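You operate a simulated robot arm through the tools that you are given. There is no shell and no other tool. Be economical: measure what you need, move in short steps, check, and stop when the job is done.

You run a simulated two-armed robot. Do the job below in one go: nothing can be reset, and whatever is moved stays where it is left.

Task
Take the cap off the jar that says "honey" on the slatted counter and lay it down there.

Only the result counts: the job must be done as asked and must still hold three seconds after the hand-in. Knocking over, shifting, dropping, spilling or breaking anything else fails it. A push-on lid holds only when it is set on centred and level and pressed home; a screw cap is set on level and turned clockwise until tight.

Robot
Two 7-joint arms with two-finger parallel grippers on one trunk, on a base that drives. Base frame: it is fixed to the floor where the robot stands at the start and does not move with it; the origin is under the middle of the robot, x ahead of it, y to its left, z up; the surface under the hand at the start is at about z = 0.95. Readings come in m, rad, newtons and seconds.
The left shoulder is at the start at [0.06, 0.143, 0.991], the right one opposite. With the tool pointing down near the work surface each hand reaches from about 0.28 to 0.72 m from the robot's upright axis, wherever it stands, measured 20 degrees to its own side. Payload 1.57 kg a hand.
Tool frame (each hand has its own): the origin (TCP) lies between the finger pads and is the grasp point; the fingertips stand 0.03 m ahead of it; z points along the fingers, y is the line along which they close. Largest opening 0.11 m; finger width 0.024, thickness 0.012; the body of the gripper, 0.048 by 0.112 m, starts 0.078 m behind the TCP.
Orientation is told as [roll, pitch, yaw] about the base's x, y, z axes, in that order, counted from this pose: with the fingers straight down and closing along the base's y, the tool's x points along the base's -x, its y along +y and its z along -z.

Tools
- The arms move only by the tool nudge_tool. It takes "left_rows", "right_rows" or both (then of equal length, played together; a hand with none holds still); each is one flat list of numbers, 7 for each row, row after row: the gripper command, from -1 (shut) to 1 (fully open), values between in proportion, then the shift along the tool's x, y, z in cm, then the turn, a rotation vector about the tool's x, y, z in rad. In form: [hand, tx, ty, tz, ax, ay, az, hand, tx, ty, tz, ax, ay, az, ...]. A call has 1 to 10 rows; each row is the pose to reach, as a shift and turn from the pose commanded when the call began, along the tool's axes at that moment. Rows are played at 5 a second. More than 0.05 m and 0.15 rad between two rows, or a gripper value outside its range, and nothing of the call is played. A pose out of reach is approached as far as the arm can. The call stops where the force on the tool passes 40 N (or 10 N more than at its start, if that is more) or the arm is blocked; 0.2 s more then pass. The fingers move at their own pace (about 0.045 m/s each) and stop on an object; they squeeze with about 31 N. The grip force told is the motor's: it shows also when the fingers shut on nothing. Time passes only in rows, and 0.2 s behind the last, so rows that repeat a pose let the fingers close. It gives the time, the measured TCP pose, the force on the tool (base axes), the opening and the grip force at its end, in the units of the frame above (readings bear some noise), with the torque about the TCP (base axes, N m) and any sound that the robot's microphone picked up.
- Cameras (640 x 400 px; columns grow to the right, rows downward): "scene" is now at [0.0565, -0.0134, 1.601]; the picture's right is [-0.14, -0.99, 0.00], its down [-0.65, 0.09, -0.76] and it looks along [0.75, -0.11, -0.65] (base axes); focal length 257 px, centre (320, 200). "left" rides on the left gripper at [0.07, -0.016, -0.141] in its tool frame; the picture's right is [0.23, 0.97, 0.00], its down [-0.85, 0.20, -0.48] and it looks along [-0.47, 0.11, 0.88] (tool axes); focal length 222 px, centre (320, 200). "right" rides on the right gripper at [0.07, 0.016, -0.141] in its tool frame; the picture's right is [-0.23, 0.97, 0.00], its down [-0.85, -0.20, -0.48] and it looks along [-0.47, -0.11, 0.88] (tool axes); focal length 222 px, centre (320, 200). There is no depth. A picture from a camera that has moved, and an enlarged one, comes with that camera's place and axes in the base frame and with its lens. The place of the scene camera against the robot may be out by one fixed shift of up to 0.012 m in any direction.
- get_image(camera): a new picture of that camera. It takes no simulated time.
- raise_lower(by): slides the trunk up (or, below 0, down) by that many m; the arms and the scene camera ride with it, the base frame stays. It gives what a move gives, with no picture.
- steer(legs): drives the robot by 1 to 6 legs, each [ahead, left, turn to the left] in m, m and rad, along the robot's own axes; the way and the turn of a leg run together, so that a leg with both is an arc; at most 1.5 m and 3.142 rad a leg. The arms and the cameras ride along, it lands a little off, and it stops where it bumps. It gives what a move gives.
- aim_head(pan, tilt): turns the head with the scene camera to pan (to the left, within 1.501 rad either way) and tilt (down, from -0.506 to 1.204), counted from straight ahead of the robot. It gives what a move gives.
- close_up(camera, box): a new picture of the part [left, top, right, bottom] of that camera's present view, enlarged. It takes no simulated time.
- job_done(): hands the job in; it is judged then, once.

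Work in short steps. Places have to be worked out from the pictures, the camera data and where the tool is seen: move nearer, look again, correct. Check each grasp and each placing, and mend what went wrong. You have 120 turns and 100 pictures in all, those below and enlarged ones among them. Open the grippers and draw the arms clear of the work before you hand the job in, unless the task says otherwise; then end with one line.

The tools are called after "Emit:" as name(argument=value, ...) on one line, values as JSON. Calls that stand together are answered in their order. nudge_tool: Moves the arms, as the interface text tells. Its arguments: {"type":"object","properties":{"left_rows":{"type":"array","items":{"type":"number"}},"right_rows":{"type":"array","items":{"type":"number"}}},"required":[]} The other tools are called the same way: raise_lower (by) slides the trunk up or down; steer (legs) drives the base; aim_head (pan, tilt) turns the head that bears the scene camera; get_image (camera) takes a picture; close_up (camera, box) takes an enlarged picture of a part of a camera's view; job_done () hands the job in.

At the start:

```text
t: 0.0
left_tcp_pos: [0.529, 0.2746, 0.9998]
left_tool_rot: [0.001, 0.0, -0.001]
left_contact_force: [-0.9, -0.7, 0.7]
left_torque: [-0.01, 0.04, 0.01]
left_grip_width: 0.1097
left_grasp_force: 0.0
right_tcp_pos: [0.4923, -0.2015, 1.176]
right_tool_rot: [0.001, -0.001, -0.001]
right_contact_force: [-0.2, 0.0, -0.4]
right_torque: [-0.03, -0.02, -0.01]
right_grip_width: 0.11
right_grasp_force: 0.1
trunk travel left (down, up): [-0.59, 0.0]
robot x, y, heading: [-0.0015, 0.0021, -0.0]
head pan, tilt: [-0.143, 0.712]
```

scene: 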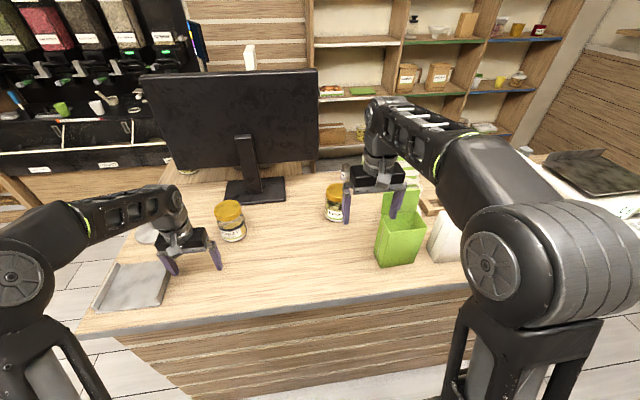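
right: 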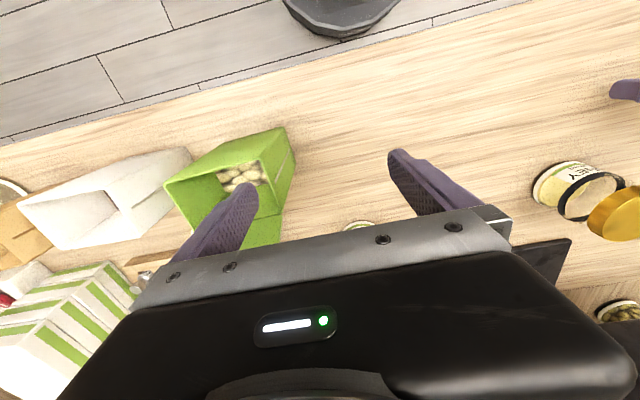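
left: 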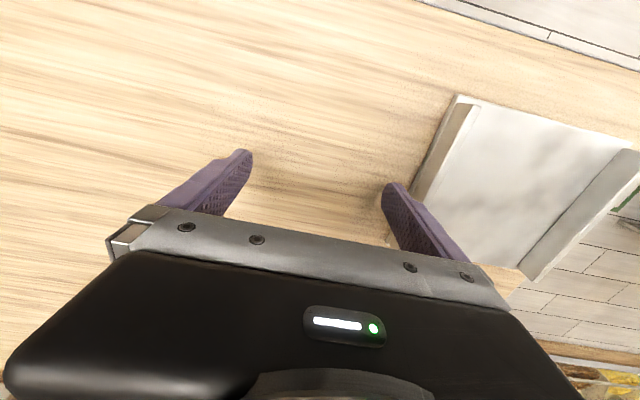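

The scene shows two jars with gold caps; I zoom in to read their labels.

Emit:
close_up(camera="scene", box=[190, 180, 270, 250])

Emit:
close_up(camera="scene", box=[300, 170, 380, 240])

Emit:
close_up(camera="right", box=[500, 120, 640, 340])

```text
5.71 times, centred on (230, 215) of scene
camera zoom: at [0.0565, -0.0134, 1.601], right [-0.14, -0.99, 0.0], down [-0.65, 0.09, -0.76], along [0.75, -0.11, -0.65], focal length 1470 px, centre (834, 114)
```

zoom: 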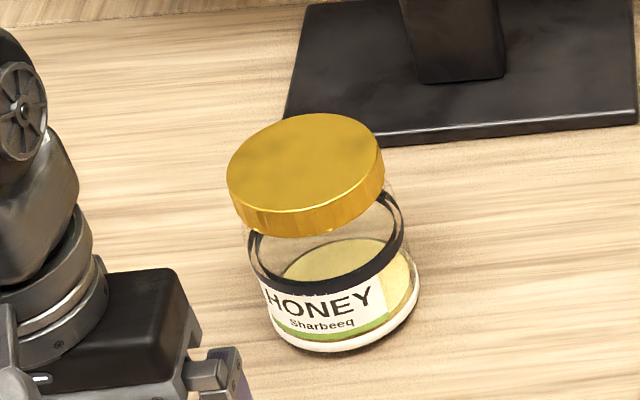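

```text
5.71 times, centred on (340, 205) of scene
camera zoom: at [0.0565, -0.0134, 1.601], right [-0.14, -0.99, 0.0], down [-0.65, 0.09, -0.76], along [0.75, -0.11, -0.65], focal length 1470 px, centre (206, 171)
```

zoom: 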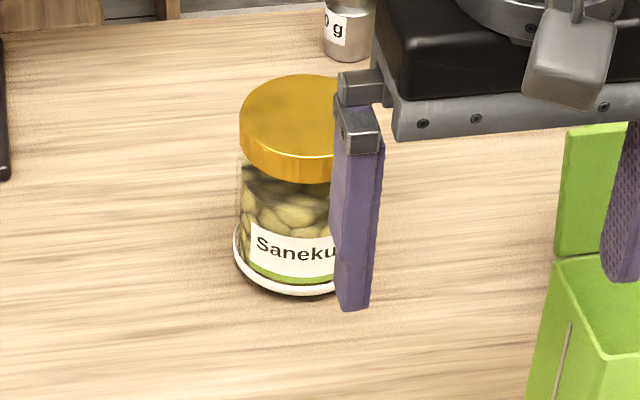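

```text
1.82 times, centred on (570, 230) of right
camera zoom: at [0.4228, -0.1841, 1.3192], right [0.23, 0.97, 0.0], down [0.85, -0.2, 0.48], along [0.47, -0.11, -0.88], focal length 404 px, centre (-134, 146)
```

zoom: 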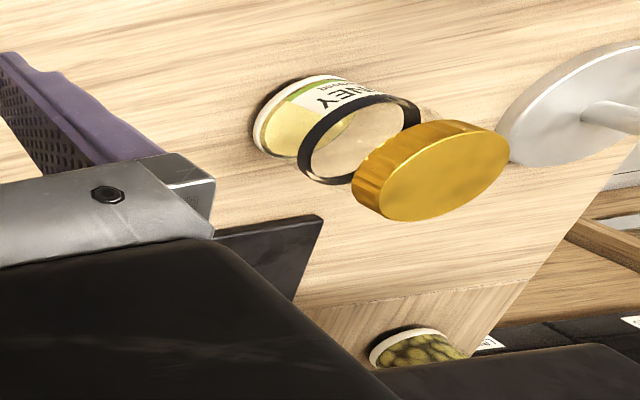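

The left jar is the honey one: its lid centre is about (0.67, 0.18), top at z≈1.07 and diameter about 0.083. I raise the left hand and bring it part way toward the jar to look again.

Emit:
nudge_tool(left_rows=[1, 0, 0, -5, 0, 0, 0, 1, 0, 0, -10, 0, 0, 0, 1, 0, 0, -15, 0, 0, 0, 1, 0, 0, -20, 0, 0, 0, 1, -3, -3, -22, 0, 0, 0, 1, -6, -6, -22, 0, 0, 0, 1, -9, -9, -22, 0, 0, 0, 1, -9, -9, -22, 0, 0, 0])

Emit:
get_image(camera="left")

Emit:
get_image(camera="scene")

```text
t: 1.8
left_tcp_pos: [0.5308, 0.2206, 1.1597]
left_tool_rot: [-0.014, 0.0, 0.0]
left_contact_force: [-0.1, 0.5, 0.1]
left_torque: [0.05, 0.0, 0.0]
left_grip_width: 0.1102
left_grasp_force: 0.1
left hand out of reach, approached as far as the arm can: row 4, 5, 6, 7, 8
right_tcp_pos: [0.4945, -0.2017, 1.1759]
right_tool_rot: [0.0, -0.001, 0.001]
right_contact_force: [-0.3, 0.3, -0.4]
right_torque: [0.04, -0.01, 0.0]
right_grip_width: 0.1103
right_grasp_force: 0.0
trunk travel left (down, up): [-0.59, 0.0]
robot x, y, heading: [-0.0031, -0.0001, 0.001]
head pan, tilt: [-0.143, 0.712]
```

```text
93 pictures are left
camera left: at [0.4601, 0.2075, 1.3034], right [-0.23, 0.97, -0.01], down [0.85, 0.21, 0.48], along [0.47, 0.1, -0.88], focal length 222 px, centre (320, 200)
```

left: 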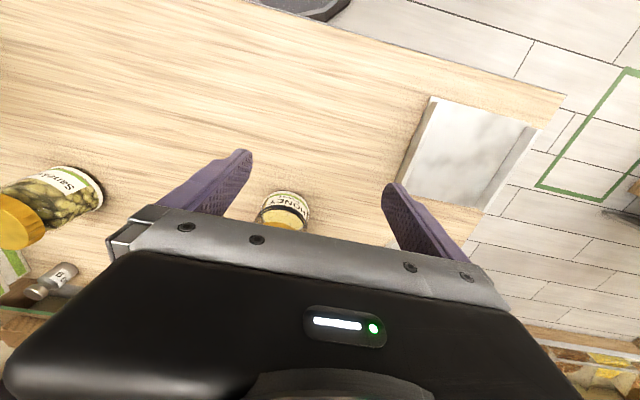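

```text
92 pictures are left
camera scene: at [0.0568, -0.0148, 1.6009], right [-0.14, -0.99, 0.0], down [-0.65, 0.09, -0.76], along [0.75, -0.11, -0.65], focal length 257 px, centre (320, 200)
```

scene: 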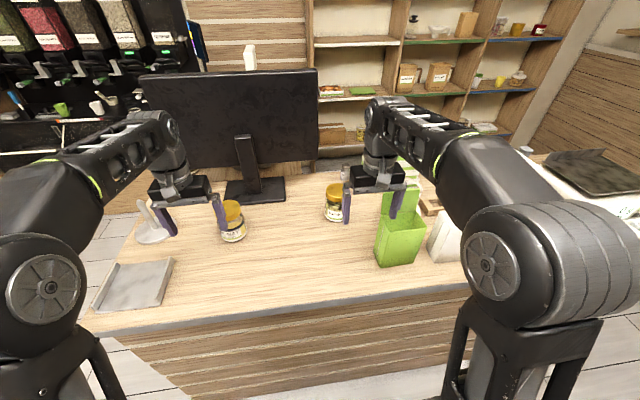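

The reach is too short at this height, so I need to drive closer. I tilt the head down to see the clearance between the robot and the counter.

Emit:
aim_head(pan=0.0, tilt=1.2)

Emit:
get_image(camera="scene")

```text
t: 2.7
left_tcp_pos: [0.531, 0.2227, 1.1602]
left_tool_rot: [-0.014, -0.001, 0.001]
left_contact_force: [-0.3, -0.5, 0.0]
left_torque: [0.01, 0.01, 0.05]
left_grip_width: 0.1102
left_grasp_force: 0.0
right_tcp_pos: [0.494, -0.2011, 1.1764]
right_tool_rot: [-0.001, -0.002, -0.001]
right_contact_force: [0.4, -0.8, -0.4]
right_torque: [0.04, -0.02, -0.01]
right_grip_width: 0.11
right_grasp_force: 0.0
trunk travel left (down, up): [-0.59, 0.0]
robot x, y, heading: [0.0025, -0.0013, -0.004]
head pan, tilt: [0.0, 1.201]
```

```text
91 pictures are left
camera scene: at [0.0288, -0.0015, 1.566], right [0.0, -1.0, 0.0], down [-0.93, 0.0, -0.36], along [0.36, 0.0, -0.93], focal length 257 px, centre (320, 200)
```

scene: 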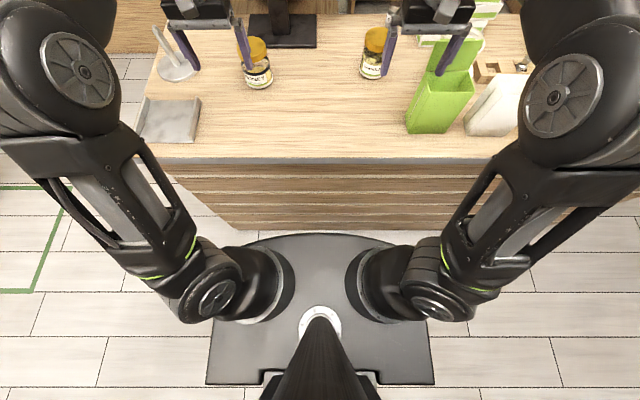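

There is about 6–8 cm of free space between the base and the counter. Turning a little right also brings the left shoulder forward. First I pull the right hand back off the counter so it clears the green box during the turn.

Emit:
nudge_tool(right_rows=[1, 3, 0, 0, 0, 0, 0, 1, 6, 0, 0, 0, 0, 0, 1, 9, 0, 0, 0, 0, 0, 1, 12, 0, 0, 0, 0, 0])

Emit:
get_image(camera="scene")

```text
t: 3.7
left_tcp_pos: [0.5283, 0.2226, 1.1612]
left_tool_rot: [-0.01, -0.004, 0.001]
left_contact_force: [-0.3, -0.4, 0.9]
left_torque: [0.04, -0.07, 0.01]
left_grip_width: 0.11
left_grasp_force: 0.0
right_tcp_pos: [0.3713, -0.2001, 1.177]
right_tool_rot: [-0.001, -0.004, 0.0]
right_contact_force: [-0.7, -0.6, 0.6]
right_torque: [0.11, -0.06, -0.01]
right_grip_width: 0.1101
right_grasp_force: 0.1
trunk travel left (down, up): [-0.59, 0.0]
robot x, y, heading: [-0.0032, -0.0018, -0.003]
head pan, tilt: [0.0, 1.201]
```

```text
90 pictures are left
camera scene: at [0.0253, -0.0027, 1.5661], right [0.0, -1.0, 0.0], down [-0.93, 0.0, -0.36], along [0.36, 0.0, -0.93], focal length 257 px, centre (320, 200)
```

scene: 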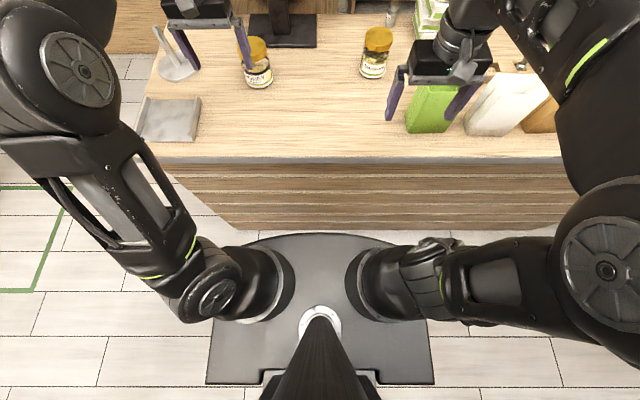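

The path is clear. I drive slightly ahead and left, then turn right by 0.45.

Emit:
steer(legs=[[0.05, 0.05, 0], [0, 0, -0.45]])

Emit:
aim_head(pan=0.6, tilt=0.85)

Emit:
get_image(camera="scene")

Emit:
get_image(camera="left")

```text
t: 6.0
left_tcp_pos: [0.6266, 0.0219, 1.1597]
left_tool_rot: [-0.012, -0.003, -0.443]
left_contact_force: [-0.3, -0.6, 0.6]
left_torque: [-0.01, 0.0, 0.02]
left_grip_width: 0.1099
left_grasp_force: 0.0
right_tcp_pos: [0.3034, -0.2914, 1.1765]
right_tool_rot: [-0.002, 0.0, -0.445]
right_contact_force: [0.1, 0.1, -0.4]
right_torque: [0.01, 0.0, 0.0]
right_grip_width: 0.1101
right_grasp_force: 0.0
trunk travel left (down, up): [-0.59, 0.0]
robot x, y, heading: [0.0522, 0.0491, -0.444]
head pan, tilt: [0.0, 1.201]
```

```text
t: 7.0
left_tcp_pos: [0.6258, 0.0229, 1.1592]
left_tool_rot: [-0.013, -0.002, -0.442]
left_contact_force: [0.3, -0.1, -0.4]
left_torque: [-0.04, 0.03, 0.03]
left_grip_width: 0.1101
left_grasp_force: 0.1
right_tcp_pos: [0.3027, -0.2911, 1.1776]
right_tool_rot: [-0.001, 0.0, -0.447]
right_contact_force: [-0.6, -0.1, -1.3]
right_torque: [-0.04, -0.04, -0.01]
right_grip_width: 0.1098
right_grasp_force: 0.0
trunk travel left (down, up): [-0.59, 0.0]
robot x, y, heading: [0.0518, 0.0453, -0.442]
head pan, tilt: [0.6, 0.85]
```

```text
89 pictures are left
camera scene: at [0.1042, 0.0724, 1.5897], right [0.15, -0.99, 0.0], down [-0.74, -0.12, -0.66], along [0.65, 0.1, -0.75], focal length 257 px, centre (320, 200)
```

scene: 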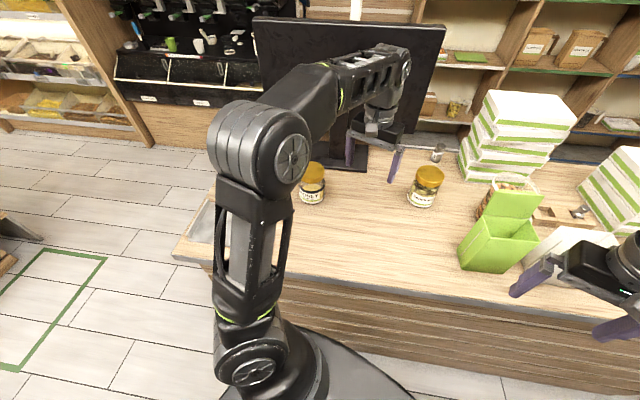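

```text
88 pictures are left
camera left: at [0.5563, 0.0396, 1.3032], right [0.21, 0.98, -0.01], down [0.86, -0.18, 0.48], along [0.46, -0.11, -0.88], focal length 222 px, centre (320, 200)
```

left: 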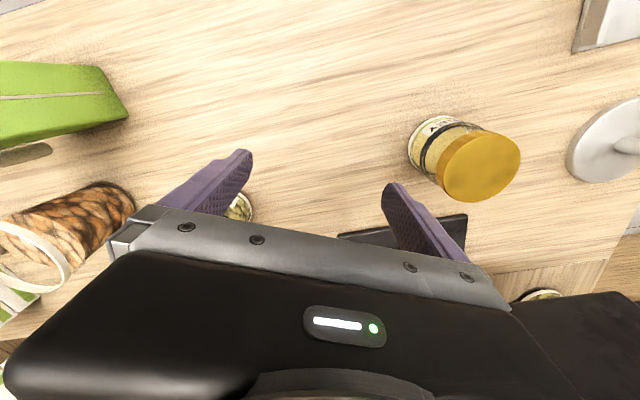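

The lid is at about (0.67, 0.188), top 1.07, agreeing across views. I move the left hand over it at its present height.

Emit:
nudge_tool(left_rows=[1, 1, 4, 0, 0, 0, 0, 1, 2, 8, 0, 0, 0, 0, 1, 3, 12, 0, 0, 0, 0, 1, 3.1, 16.8, 0, 0, 0, 0, 1, 3.1, 16.8, 0, 0, 0, 0])

Emit:
get_image(camera="left")

Emit:
get_image(camera="scene")

```text
t: 8.2
left_tcp_pos: [0.6685, 0.1896, 1.1556]
left_tool_rot: [-0.013, -0.006, -0.445]
left_contact_force: [-0.3, -0.2, -0.3]
left_torque: [-0.04, -0.03, 0.01]
left_grip_width: 0.1101
left_grasp_force: 0.1
right_tcp_pos: [0.3033, -0.2902, 1.1779]
right_tool_rot: [0.001, -0.004, -0.444]
right_contact_force: [0.2, -0.2, -0.1]
right_torque: [-0.02, 0.02, -0.01]
right_grip_width: 0.1099
right_grasp_force: 0.1
trunk travel left (down, up): [-0.59, 0.0]
robot x, y, heading: [0.0461, 0.049, -0.448]
head pan, tilt: [0.6, 0.85]
```

```text
87 pictures are left
camera left: at [0.5998, 0.2069, 1.2996], right [0.21, 0.98, -0.01], down [0.86, -0.18, 0.48], along [0.47, -0.11, -0.88], focal length 222 px, centre (320, 200)
```

left: 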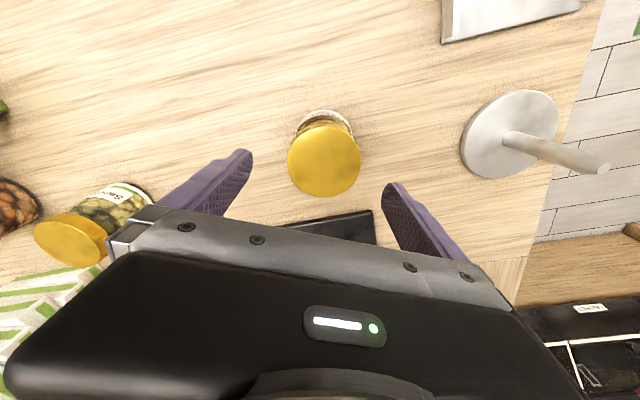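

```text
86 pictures are left
camera scene: at [0.1037, 0.0733, 1.5897], right [0.16, -0.99, 0.0], down [-0.74, -0.12, -0.66], along [0.65, 0.1, -0.75], focal length 257 px, centre (320, 200)
```

scene: 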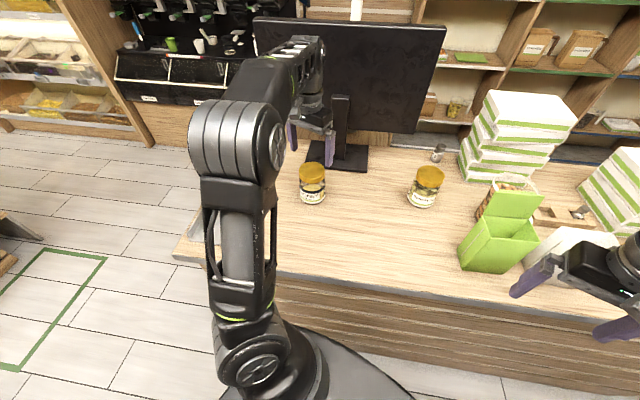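

The left hand is centred over the lid. I will hold the jar body with the right hand, so I first yaw it and bring it to a free spot ahead of the robot.

Emit:
nudge_tool(right_rows=[1, 0.27, 4.46, 0, 0, 0, -0.149, 1, 0.54, 8.92, 0, 0, 0, -0.298, 1, 0.81, 13.38, 0, 0, 0, -0.447, 1, 1.08, 17.84, 0, 0, 0, -0.596, 1, 1.35, 22.3, 0, 0, 0, -0.745, 1, 1.62, 26.76, 0, 0, 0, -0.894, 1, 1.9, 31.2, 0, 0, 0, -1.043])

Emit:
get_image(camera="scene")

```text
t: 9.8
left_tcp_pos: [0.6714, 0.1904, 1.1549]
left_tool_rot: [-0.012, -0.003, -0.443]
left_contact_force: [0.8, -0.1, 0.7]
left_torque: [-0.01, 0.01, 0.0]
left_grip_width: 0.1099
left_grasp_force: 0.1
right_tcp_pos: [0.422, -0.0025, 1.177]
right_tool_rot: [0.0, 0.0, 0.598]
right_contact_force: [-0.7, 1.3, 0.6]
right_torque: [-0.04, 0.02, 0.01]
right_grip_width: 0.1099
right_grasp_force: 0.2
trunk travel left (down, up): [-0.59, 0.0]
robot x, y, heading: [0.0554, 0.0481, -0.442]
head pan, tilt: [0.6, 0.85]
```

```text
85 pictures are left
camera scene: at [0.1053, 0.0735, 1.5896], right [0.16, -0.99, 0.0], down [-0.74, -0.12, -0.66], along [0.65, 0.1, -0.75], focal length 257 px, centre (320, 200)
```

scene: 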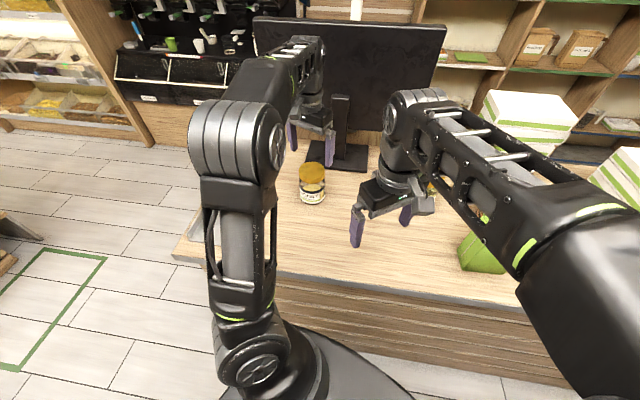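

Next I tilt the right hand towards horizontal, 25° below it, while easing it forward.

Emit:
nudge_tool(right_rows=[1, -1, 0, 0, 0, -0.142, 0, 1, -2, 0, 0, 0, -0.284, 0, 1, -3, 0, 1, 0, -0.426, 0, 1, -4, 0, 2, 0, -0.568, 0, 1, -5, 0, 3, 0, -0.71, 0, 1, -6, 0, 4, 0, -0.852, 0, 1, -7, 0, 5, 0, -0.994, 0, 1, -8, 0, 6, 0, -1.134, 0])

Emit:
get_image(camera="scene")

Emit:
get_image(camera="right")

```text
t: 11.6
left_tcp_pos: [0.6701, 0.1871, 1.1548]
left_tool_rot: [-0.012, -0.004, -0.444]
left_contact_force: [-0.5, -0.3, 0.5]
left_torque: [0.03, 0.04, 0.01]
left_grip_width: 0.1103
left_grasp_force: 0.1
right_tcp_pos: [0.4884, 0.0441, 1.116]
right_tool_rot: [-0.005, -1.135, 0.604]
right_contact_force: [0.1, -0.1, 0.4]
right_torque: [0.0, -0.02, 0.03]
right_grip_width: 0.11
right_grasp_force: 0.0
trunk travel left (down, up): [-0.59, 0.0]
robot x, y, heading: [0.0509, 0.047, -0.447]
head pan, tilt: [0.6, 0.85]
```

```text
84 pictures are left
camera scene: at [0.1051, 0.0724, 1.5897], right [0.16, -0.99, 0.0], down [-0.74, -0.12, -0.66], along [0.65, 0.1, -0.75], focal length 257 px, centre (320, 200)
```

scene: 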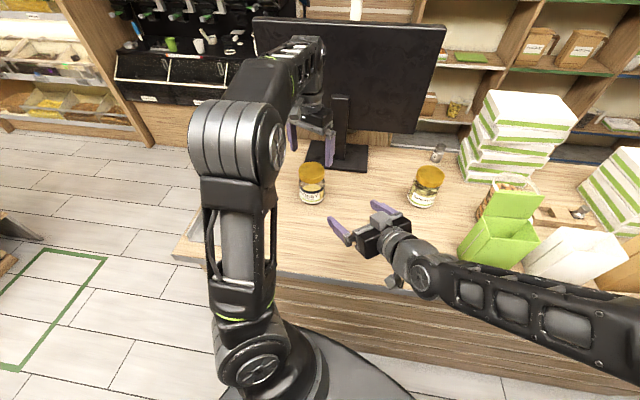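

```text
83 pictures are left
camera right: at [0.3482, -0.0304, 1.114], right [-0.47, 0.86, 0.2], down [0.05, -0.2, 0.98], along [0.88, 0.47, 0.05], focal length 222 px, centre (320, 200)
```

right: 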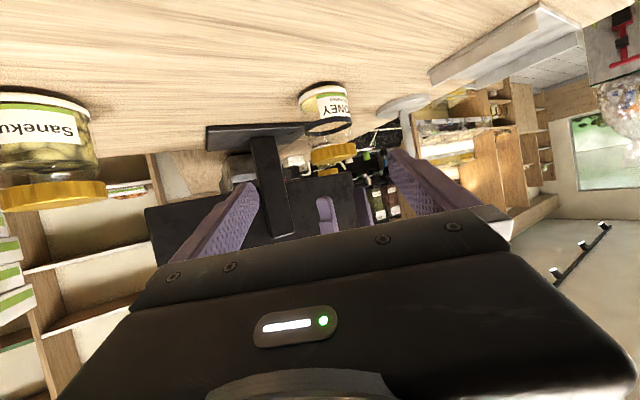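

The right camera agrees: jar axis at about (0.672, 0.192), body from 0.95 to 1.05. I line the right hand up on the approach axis, 10 cm short of the grasp.

Emit:
nudge_tool(right_rows=[1, 0.5, 0.6, 4, 0, 0, 0, 1, 1, 1.2, 8, 0, 0, 0, 1, 1.5, 1.8, 12, 0, 0, 0, 1, 1.5, 1.8, 16, 0, 0, 0, 1, 1.5, 1.8, 16, 0, 0, 0])

Emit:
get_image(camera="right")

Emit:
close_up(camera="scene", box=[260, 110, 420, 210])

```text
t: 12.8
left_tcp_pos: [0.6709, 0.1891, 1.1549]
left_tool_rot: [-0.012, -0.004, -0.445]
left_contact_force: [0.2, -1.3, -0.1]
left_torque: [0.03, 0.04, -0.03]
left_grip_width: 0.11
left_grasp_force: 0.2
right_tcp_pos: [0.5926, 0.137, 1.0373]
right_tool_rot: [-0.007, -1.134, 0.605]
right_contact_force: [-0.1, -0.3, -0.8]
right_torque: [0.02, 0.0, 0.02]
right_grip_width: 0.11
right_grasp_force: 0.0
trunk travel left (down, up): [-0.59, 0.0]
robot x, y, heading: [0.053, 0.0475, -0.444]
head pan, tilt: [0.6, 0.85]
```

```text
82 pictures are left
camera right: at [0.4528, 0.0613, 1.0351], right [-0.47, 0.86, 0.2], down [0.05, -0.2, 0.98], along [0.88, 0.47, 0.05], focal length 222 px, centre (320, 200)
```

right: 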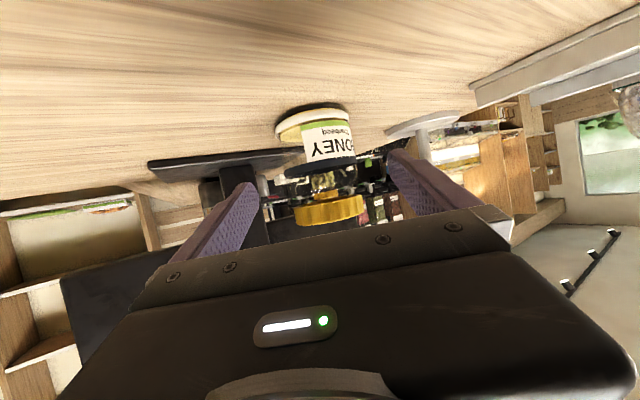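

```text
4.00 times, centred on (340, 160) of scene
camera zoom: at [0.1038, 0.0722, 1.5897], right [0.16, -0.99, 0.0], down [-0.74, -0.12, -0.66], along [0.65, 0.1, -0.75], focal length 1029 px, centre (240, 360)
```

zoom: 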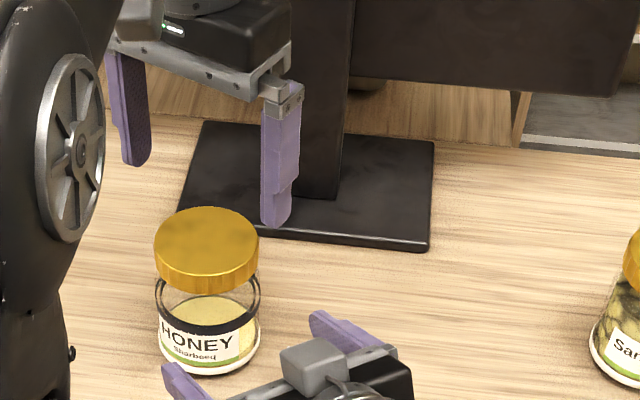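

Aligned. I advance the open right hand around the jar body along the tool axis.

Emit:
nudge_tool(right_rows=[1, 0, 0.2, 2.5, 0, 0, 0, 1, 0, 0.3, 5, 0, 0, 0, 1, 0, 0.3, 7.5, 0, 0, 0, 1, 0, 0.3, 9.3, 0, 0, 0, 1, 0, 0.3, 10.3, 0, 0, 0, 1, 0, 0.3, 10.3, 0, 0, 0])

Emit:
get_image(camera="right")

Emit:
close_up(camera="scene", box=[260, 110, 420, 210])

Emit:
get_image(camera="left")

```text
t: 14.2
left_tcp_pos: [0.6695, 0.1891, 1.1547]
left_tool_rot: [-0.01, -0.003, -0.444]
left_contact_force: [-0.4, 0.5, 0.5]
left_torque: [-0.02, 0.01, -0.02]
left_grip_width: 0.1102
left_grasp_force: 0.1
right_tcp_pos: [0.6675, 0.1924, 0.9941]
right_tool_rot: [-0.006, -1.133, 0.604]
right_contact_force: [0.0, -0.6, -0.2]
right_torque: [-0.01, -0.03, -0.01]
right_grip_width: 0.1097
right_grasp_force: 0.1
trunk travel left (down, up): [-0.59, 0.0]
robot x, y, heading: [0.0488, 0.0466, -0.443]
head pan, tilt: [0.6, 0.85]
```

```text
80 pictures are left
camera right: at [0.5271, 0.1171, 0.9917], right [-0.47, 0.86, 0.2], down [0.05, -0.2, 0.98], along [0.88, 0.47, 0.05], focal length 222 px, centre (320, 200)
```

right: 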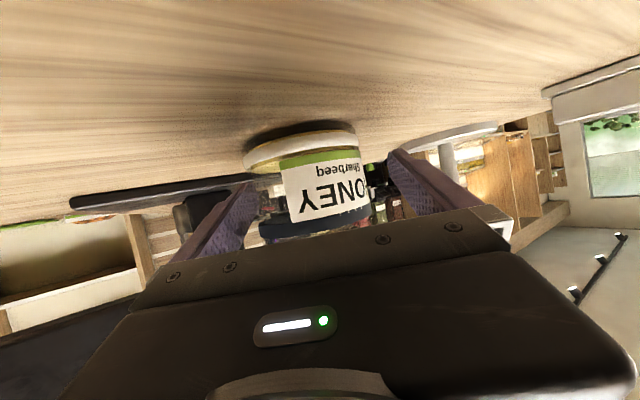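

```text
4.00 times, centred on (340, 160) of scene
camera zoom: at [0.1042, 0.0725, 1.5897], right [0.16, -0.99, 0.0], down [-0.74, -0.12, -0.66], along [0.65, 0.1, -0.75], focal length 1029 px, centre (240, 360)
```

zoom: 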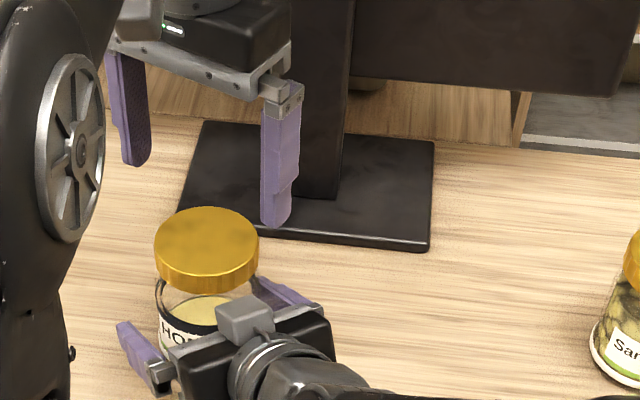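

```text
78 pictures are left
camera left: at [0.6002, 0.206, 1.2994], right [0.21, 0.98, -0.01], down [0.86, -0.18, 0.48], along [0.47, -0.11, -0.88], focal length 222 px, centre (320, 200)
```

left: 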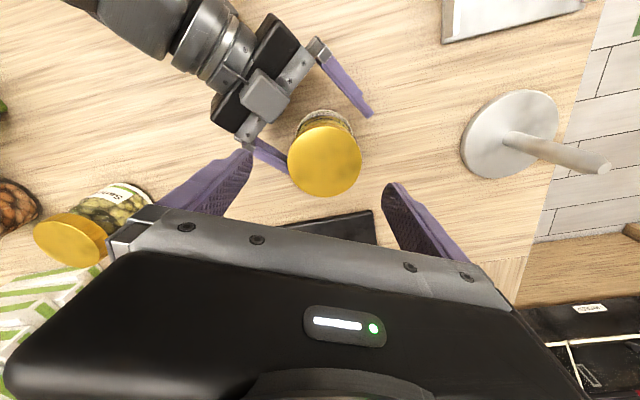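

The jar is centred between the right fingers. I close the right gripper to hold the body.

Emit:
nudge_tool(right_rows=[0.7, 0, 0, 0, 0, 0, 0, 0.5, 0, 0, 0, 0, 0, 0, 0.3, 0, 0, 0, 0, 0, 0, 0, 0, 0, 0, 0, 0, 0, -1, 0, 0, 0, 0, 0, 0, -1, 0, 0, 0, 0, 0, 0])

Emit:
get_image(camera="left")

Emit:
get_image(camera="right")

```text
t: 15.6
left_tcp_pos: [0.6709, 0.1886, 1.1558]
left_tool_rot: [-0.01, -0.004, -0.442]
left_contact_force: [0.0, 0.4, -0.6]
left_torque: [0.01, -0.01, -0.01]
left_grip_width: 0.1098
left_grasp_force: 0.0
right_tcp_pos: [0.6662, 0.1915, 0.9933]
right_tool_rot: [-0.004, -1.136, 0.604]
right_contact_force: [0.8, -2.0, 1.5]
right_torque: [-0.02, -0.09, -0.04]
right_grip_width: 0.0818
right_grasp_force: 30.5
trunk travel left (down, up): [-0.59, 0.0]
robot x, y, heading: [0.0492, 0.0497, -0.447]
head pan, tilt: [0.6, 0.85]
```

```text
77 pictures are left
camera left: at [0.6004, 0.2059, 1.2993], right [0.21, 0.98, -0.01], down [0.86, -0.18, 0.48], along [0.47, -0.11, -0.88], focal length 222 px, centre (320, 200)
```

left: 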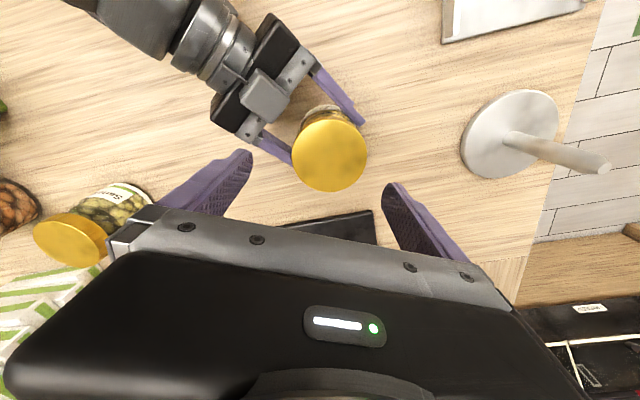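

```text
76 pictures are left
camera right: at [0.5271, 0.117, 0.9917], right [-0.47, 0.86, 0.2], down [0.05, -0.2, 0.98], along [0.88, 0.47, 0.05], focal length 222 px, centre (320, 200)
```

right: 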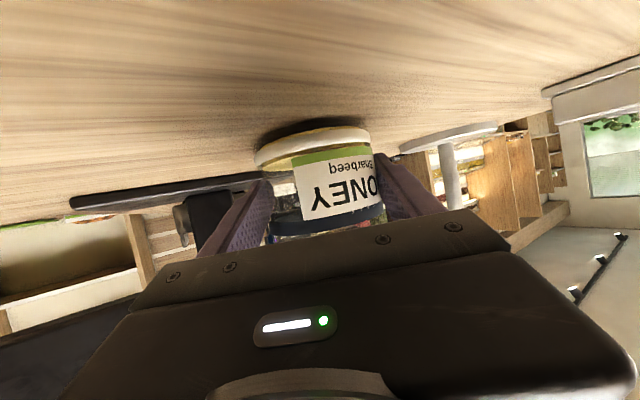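

The right hand holds the jar, which settled about 5 mm over, so the lid is now at about (0.672, 0.197). I correct the left hand and come down with fingertips level with the lid's lower rim.

Emit:
nudge_tool(left_rows=[1, 0.2, 0.8, 0, 0, 0, 0, 1, 0.2, 0.8, 3, 0, 0, 0, 1, 0.2, 0.8, 5, 0, 0, 0, 1, 0.2, 0.8, 6, 0, 0, 0, 1, 0.2, 0.8, 6.9, 0, 0, 0, 1, 0.2, 0.8, 6.9, 0, 0, 0])

Emit:
get_image(camera="left")

Emit:
close_up(camera="scene", box=[260, 110, 420, 210])

Emit:
get_image(camera="right")

```text
t: 17.0
left_tcp_pos: [0.6714, 0.1973, 1.0879]
left_tool_rot: [-0.011, -0.003, -0.445]
left_contact_force: [-0.3, -0.1, -1.0]
left_torque: [-0.01, 0.02, -0.02]
left_grip_width: 0.1101
left_grasp_force: 0.1
right_tcp_pos: [0.6674, 0.1925, 0.9941]
right_tool_rot: [-0.005, -1.135, 0.603]
right_contact_force: [-1.0, 0.3, 0.7]
right_torque: [-0.09, -0.1, -0.05]
right_grip_width: 0.0819
right_grasp_force: 31.4
trunk travel left (down, up): [-0.59, 0.0]
robot x, y, heading: [0.0522, 0.0533, -0.445]
head pan, tilt: [0.6, 0.85]
```

```text
75 pictures are left
camera left: at [0.6011, 0.214, 1.2314], right [0.21, 0.98, -0.01], down [0.86, -0.18, 0.48], along [0.46, -0.11, -0.88], focal length 222 px, centre (320, 200)
```

left: 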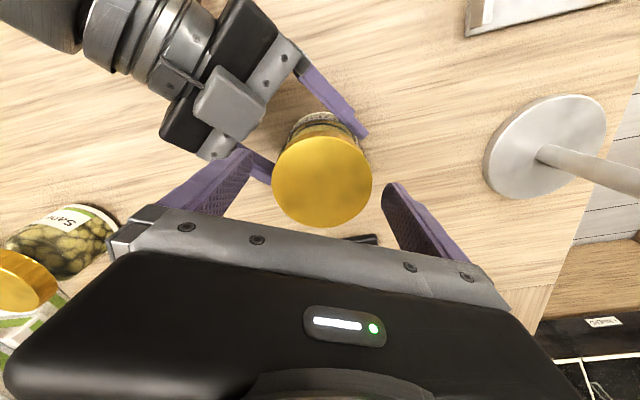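

```text
4.00 times, centred on (340, 160) of scene
camera zoom: at [0.1041, 0.0726, 1.5897], right [0.16, -0.99, 0.0], down [-0.74, -0.12, -0.66], along [0.65, 0.1, -0.75], focal length 1029 px, centre (240, 360)
```

zoom: 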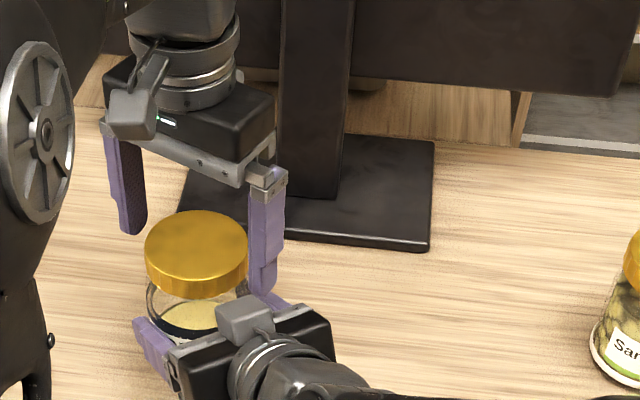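

```text
73 pictures are left
camera right: at [0.5268, 0.1172, 0.9917], right [-0.47, 0.86, 0.2], down [0.05, -0.2, 0.98], along [0.88, 0.47, 0.05], focal length 222 px, centre (320, 200)
```

right: 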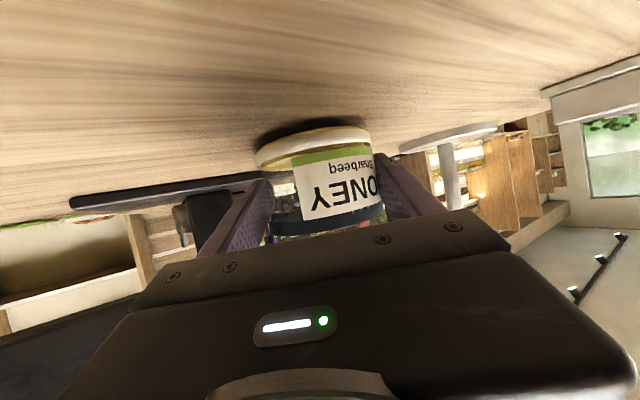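

Well centred. I lower 3 mm more and close the left gripper on the lid gently in steps.

Emit:
nudge_tool(left_rows=[0.8, 0, 0, 0.3, 0, 0, 0, 0.6, 0, 0, 0.3, 0, 0, 0, 0.4, 0, 0, 0.3, 0, 0, 0, 0.1, 0, 0, 0.3, 0, 0, 0, -1, 0, 0, 0.3, 0, 0, 0, -1, 0, 0, 0.3, 0, 0, 0])

Emit:
close_up(camera="scene", box=[260, 110, 420, 210])

Emit:
get_image(camera="left")

```text
t: 18.4
left_tcp_pos: [0.6721, 0.1988, 1.0848]
left_tool_rot: [-0.007, -0.002, -0.442]
left_contact_force: [11.2, 15.1, -1.8]
left_torque: [0.91, -0.62, 0.11]
left_grip_width: 0.0812
left_grasp_force: 31.0
right_tcp_pos: [0.667, 0.1924, 0.9932]
right_tool_rot: [-0.008, -1.134, 0.604]
right_contact_force: [-12.5, -12.3, 6.0]
right_torque: [0.22, -0.47, -0.12]
right_grip_width: 0.082
right_grasp_force: 31.5
trunk travel left (down, up): [-0.59, 0.0]
robot x, y, heading: [0.0547, 0.0455, -0.445]
head pan, tilt: [0.6, 0.85]
```

```text
4.00 times, centred on (340, 160) of scene
camera zoom: at [0.1039, 0.0729, 1.5897], right [0.16, -0.99, 0.0], down [-0.74, -0.12, -0.66], along [0.65, 0.1, -0.75], focal length 1029 px, centre (240, 360)
```

zoom: 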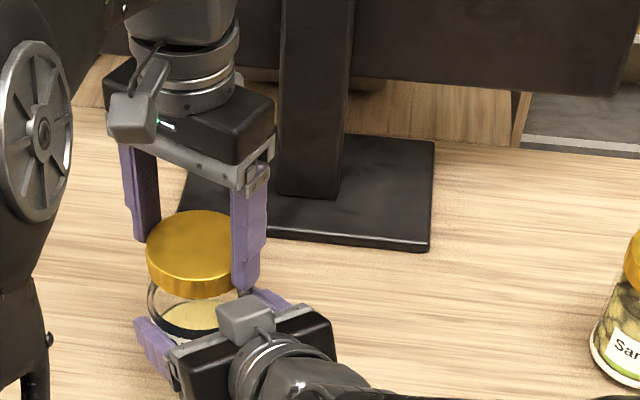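

```text
71 pictures are left
camera left: at [0.6016, 0.2146, 1.2285], right [0.21, 0.98, -0.01], down [0.86, -0.18, 0.48], along [0.47, -0.11, -0.88], focal length 222 px, centre (320, 200)
```

left: 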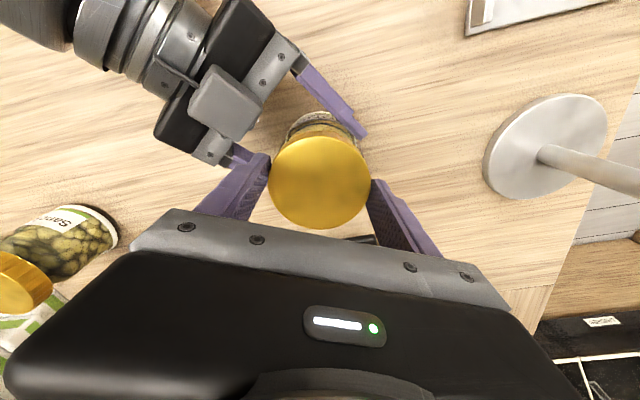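

The lid is gripped, 0.081 wide, with about 19 N of side force from a small off-centre. I relieve it by 2 mm along the closing axis and try a first small counter-clockwise turn.

Emit:
nudge_tool(left_rows=[-1, 0, 0.2, 0, 0, 0, 0, -1, 0, 0.2, 0, 0, 0, 0, -1, 0, 0.2, 0, 0, 0, -0.1, -1, 0, 0.2, 0, 0, 0, -0.2])

```text
t: 19.4
left_tcp_pos: [0.6712, 0.1973, 1.0849]
left_tool_rot: [-0.014, 0.001, -0.242]
left_contact_force: [7.1, 12.9, -5.7]
left_torque: [0.83, -0.47, 0.06]
left_grip_width: 0.081
left_grasp_force: 30.7
right_tcp_pos: [0.667, 0.1904, 0.9938]
right_tool_rot: [-0.007, -1.136, 0.603]
right_contact_force: [-7.6, -13.3, 6.2]
right_torque: [0.2, -0.23, -0.08]
right_grip_width: 0.0818
right_grasp_force: 31.0
trunk travel left (down, up): [-0.59, 0.0]
robot x, y, heading: [0.0532, 0.0474, -0.449]
head pan, tilt: [0.6, 0.85]
```

The turn met little torque. I continue the turn, easing another 2 mm to reduce the side force.

Emit:
nudge_tool(left_rows=[-1, 0, 0.25, 0, 0, 0, -0.14, -1, 0, 0.25, 0, 0, 0, -0.28, -1, 0, 0.25, 0, 0, 0, -0.42, -1, 0, 0.25, 0, 0, 0, -0.56, -1, 0, 0.25, 0, 0, 0, -0.7, -1, 0, 0.25, 0, 0, 0, -0.84, -1, 0, 0.25, 0, 0, 0, -0.98])

Emit:
close_up(camera="scene", box=[260, 110, 420, 210])

Emit:
get_image(camera="right")

```text
t: 21.0
left_tcp_pos: [0.6735, 0.198, 1.0847]
left_tool_rot: [-0.006, 0.012, 0.736]
left_contact_force: [-14.1, -16.5, 8.3]
left_torque: [-1.2, 0.62, 0.01]
left_grip_width: 0.0811
left_grasp_force: 30.7
right_tcp_pos: [0.666, 0.1925, 0.9939]
right_tool_rot: [-0.003, -1.136, 0.605]
right_contact_force: [16.7, 13.4, -1.1]
right_torque: [-0.19, 0.46, -0.08]
right_grip_width: 0.0816
right_grasp_force: 30.7
trunk travel left (down, up): [-0.59, 0.0]
robot x, y, heading: [0.0492, 0.0495, -0.447]
head pan, tilt: [0.6, 0.85]
```

```text
4.00 times, centred on (340, 160) of scene
camera zoom: at [0.104, 0.0721, 1.5898], right [0.16, -0.99, 0.0], down [-0.74, -0.12, -0.66], along [0.65, 0.1, -0.75], focal length 1029 px, centre (240, 360)
```

zoom: 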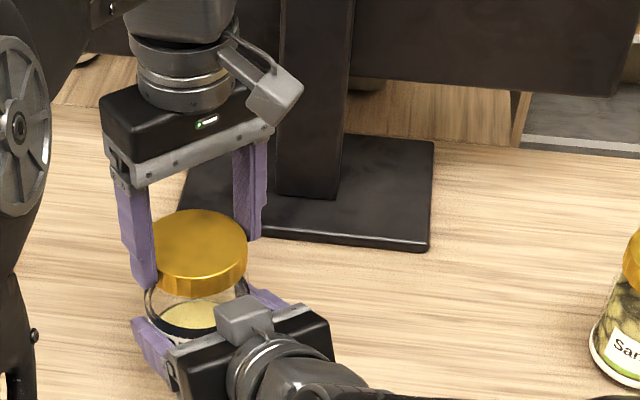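

```text
69 pictures are left
camera right: at [0.5265, 0.1177, 0.9921], right [-0.47, 0.86, 0.2], down [0.05, -0.2, 0.98], along [0.88, 0.47, 0.05], focal length 222 px, centre (320, 200)
```

right: 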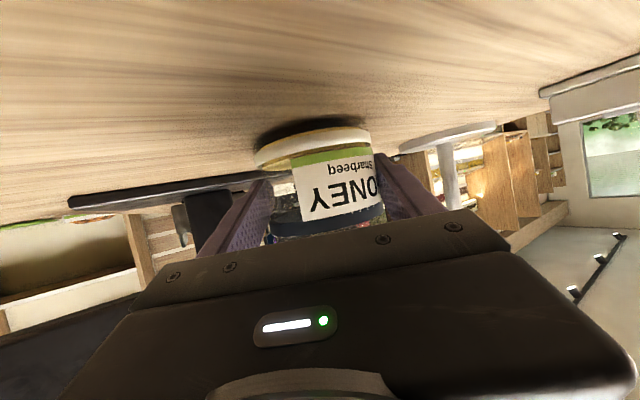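

Turned about 1.18 rad so far with the jar steady. I test with a small 4 mm lift, relieving the side load at the same time.

Emit:
nudge_tool(left_rows=[-1, 0.15, 0, 0, 0, 0, 0, -1, 0.15, 0, -0.2, 0, 0, 0, -1, 0.15, 0, -0.4, 0, 0, 0])

Emit:
close_up(camera="scene", box=[270, 140, 350, 190])

```text
t: 21.8
left_tcp_pos: [0.6725, 0.1991, 1.0875]
left_tool_rot: [-0.007, 0.006, 0.737]
left_contact_force: [12.2, -8.7, -16.9]
left_torque: [-0.59, -0.52, 0.0]
left_grip_width: 0.0813
left_grasp_force: 31.1
right_tcp_pos: [0.6653, 0.1956, 0.9958]
right_tool_rot: [-0.008, -1.138, 0.608]
right_contact_force: [-10.5, 10.7, 14.3]
right_torque: [-0.28, -0.64, 0.11]
right_grip_width: 0.0815
right_grasp_force: 30.7
trunk travel left (down, up): [-0.59, 0.0]
robot x, y, heading: [0.0468, 0.0495, -0.443]
head pan, tilt: [0.6, 0.85]
```

```text
8.00 times, centred on (310, 165) of scene
camera zoom: at [0.1045, 0.0726, 1.5896], right [0.16, -0.99, 0.0], down [-0.74, -0.12, -0.66], along [0.65, 0.1, -0.75], focal length 2058 px, centre (400, 480)
```

zoom: 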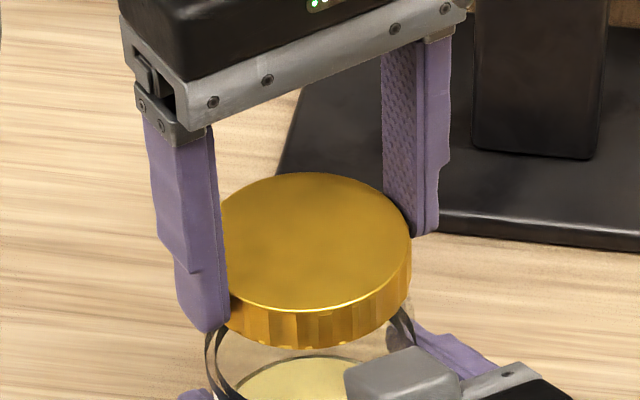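

The cap is still threaded, since the lift met 17 N. I go back down 4 mm and continue turning counter-clockwise.

Emit:
nudge_tool(left_rows=[-1, 0, 0, 0.4, 0, 0, 0, -1, 0, 0, 0.4, 0, 0, -0.14, -1, 0, 0, 0.4, 0, 0, -0.28, -1, 0, 0, 0.4, 0, 0, -0.42, -1, 0, 0, 0.4, 0, 0, -0.56, -1, 0, 0, 0.4, 0, 0, -0.7, -1, 0, 0, 0.4, 0, 0, -0.7])

Emit:
close_up(camera="scene", box=[260, 110, 420, 210])

```text
t: 23.4
left_tcp_pos: [0.6736, 0.1981, 1.0866]
left_tool_rot: [-0.004, 0.013, 1.438]
left_contact_force: [21.6, -10.5, 1.5]
left_torque: [-0.14, -0.88, -0.01]
left_grip_width: 0.0809
left_grasp_force: 31.2
right_tcp_pos: [0.666, 0.1947, 0.9931]
right_tool_rot: [-0.001, -1.134, 0.603]
right_contact_force: [-18.4, 13.4, 6.9]
right_torque: [-0.26, -1.29, 0.1]
right_grip_width: 0.0819
right_grasp_force: 31.2
trunk travel left (down, up): [-0.59, 0.0]
robot x, y, heading: [0.0519, 0.0515, -0.451]
head pan, tilt: [0.6, 0.85]
```

```text
4.00 times, centred on (340, 160) of scene
camera zoom: at [0.1039, 0.0726, 1.5897], right [0.16, -0.99, 0.0], down [-0.74, -0.12, -0.66], along [0.65, 0.1, -0.75], focal length 1029 px, centre (240, 360)
```

zoom: 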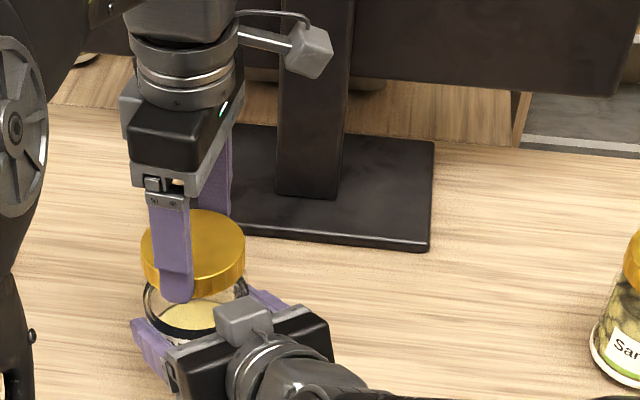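

About 1.9 rad turned and the hand sits about 2 mm higher, so the thread is likely rising. I test a lift again with side relief.

Emit:
nudge_tool(left_rows=[-1, 0, -0.2, 0, 0, 0, 0, -1, 0.1, -0.2, -0.3, 0, 0, 0, -1, 0.1, -0.2, -0.5, 0, 0, 0])

```text
t: 24.2
left_tcp_pos: [0.674, 0.1974, 1.0889]
left_tool_rot: [0.001, 0.01, 1.437]
left_contact_force: [18.9, -8.7, -14.9]
left_torque: [-0.31, -1.11, -0.01]
left_grip_width: 0.081
left_grasp_force: 31.1
right_tcp_pos: [0.667, 0.1941, 0.995]
right_tool_rot: [-0.007, -1.137, 0.606]
right_contact_force: [-18.3, 8.3, 12.7]
right_torque: [-0.51, -0.71, 0.15]
right_grip_width: 0.0814
right_grasp_force: 31.1
trunk travel left (down, up): [-0.59, 0.0]
robot x, y, heading: [0.0529, 0.0491, -0.446]
head pan, tilt: [0.6, 0.85]
```

Still threaded. I go back down, open the left hand and rewind the wrist for a second bite.

Emit:
nudge_tool(left_rows=[-1, 0, 0, 0.4, 0, 0, 0, 0.3, 0, 0, 0.4, 0, 0, 0, 1, 0, 0, 0.4, 0, 0, 0, 1, 0, 0, 0.4, 0, 0, 0, 1, 0, 0, 0.4, 0, 0, 0.14, 1, 0, 0, 0.4, 0, 0, 0.28, 1, 0, 0, 0.4, 0, 0, 0.42, 1, 0, 0, 0.4, 0, 0, 0.56, 1, 0, 0, 0.4, 0, 0, 0.7, 1, 0, 0, 0.4, 0, 0, 0.84])

Emit:
nudge_tool(left_rows=[1, 0, 0, 0, 0, 0, 0.14, 1, 0, 0, 0, 0, 0, 0.28, 1, 0, 0, 0, 0, 0, 0.42, 1, 0, 0, 0, 0, 0, 0.56, 1, 0, 0, 0, 0, 0, 0.7, 1, 0, 0, 0, 0, 0, 0.84, 1, 0, 0, 0, 0, 0, 0.98, 1, 0, 0, 0, 0, 0, 1.04, 1, 0, 0, 0, 0, 0, 1.04])

Emit:
get_image(camera="left")

Emit:
close_up(camera="scene", box=[260, 110, 420, 210])

```text
t: 26.4
left_tcp_pos: [0.6723, 0.1973, 1.0872]
left_tool_rot: [-0.007, 0.01, 0.595]
left_contact_force: [-0.5, 0.4, 0.2]
left_torque: [-0.03, 0.0, 0.02]
left_grip_width: 0.1097
left_grasp_force: 0.0
right_tcp_pos: [0.6671, 0.1927, 0.9936]
right_tool_rot: [-0.005, -1.134, 0.602]
right_contact_force: [0.9, 0.4, 0.8]
right_torque: [0.02, -0.02, 0.0]
right_grip_width: 0.0818
right_grasp_force: 31.3
trunk travel left (down, up): [-0.59, 0.0]
robot x, y, heading: [0.0543, 0.0446, -0.447]
head pan, tilt: [0.6, 0.85]
```

```text
t: 28.4
left_tcp_pos: [0.674, 0.1965, 1.0859]
left_tool_rot: [-0.012, -0.002, -0.444]
left_contact_force: [-0.1, -0.7, -0.1]
left_torque: [0.02, 0.01, 0.0]
left_grip_width: 0.1102
left_grasp_force: 0.1
right_tcp_pos: [0.6664, 0.1921, 0.9933]
right_tool_rot: [-0.007, -1.135, 0.605]
right_contact_force: [0.2, -0.3, -1.6]
right_torque: [0.03, 0.05, 0.06]
right_grip_width: 0.0817
right_grasp_force: 31.5
trunk travel left (down, up): [-0.59, 0.0]
robot x, y, heading: [0.0502, 0.0495, -0.445]
head pan, tilt: [0.6, 0.85]
```

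```text
66 pictures are left
camera left: at [0.6041, 0.2138, 1.2303], right [0.21, 0.98, -0.01], down [0.86, -0.18, 0.48], along [0.46, -0.11, -0.88], focal length 222 px, centre (320, 200)
```

left: 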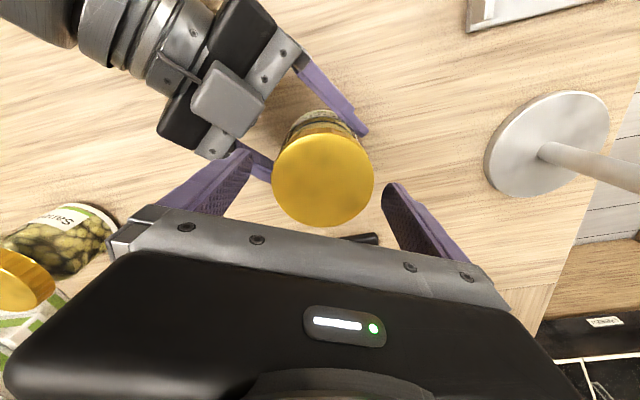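

```text
4.00 times, centred on (340, 160) of scene
camera zoom: at [0.1045, 0.0726, 1.5897], right [0.16, -0.99, 0.0], down [-0.74, -0.12, -0.66], along [0.65, 0.1, -0.75], focal length 1029 px, centre (240, 360)
```

zoom: 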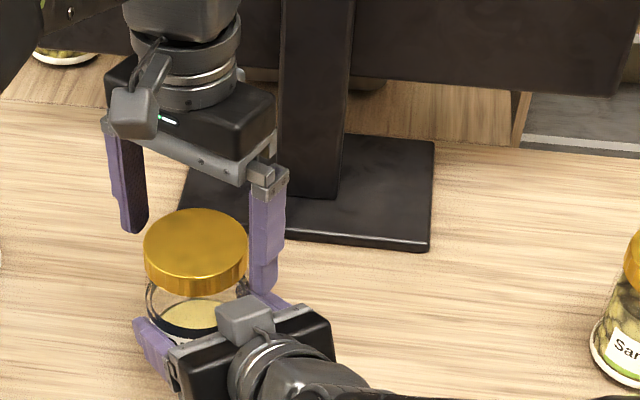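

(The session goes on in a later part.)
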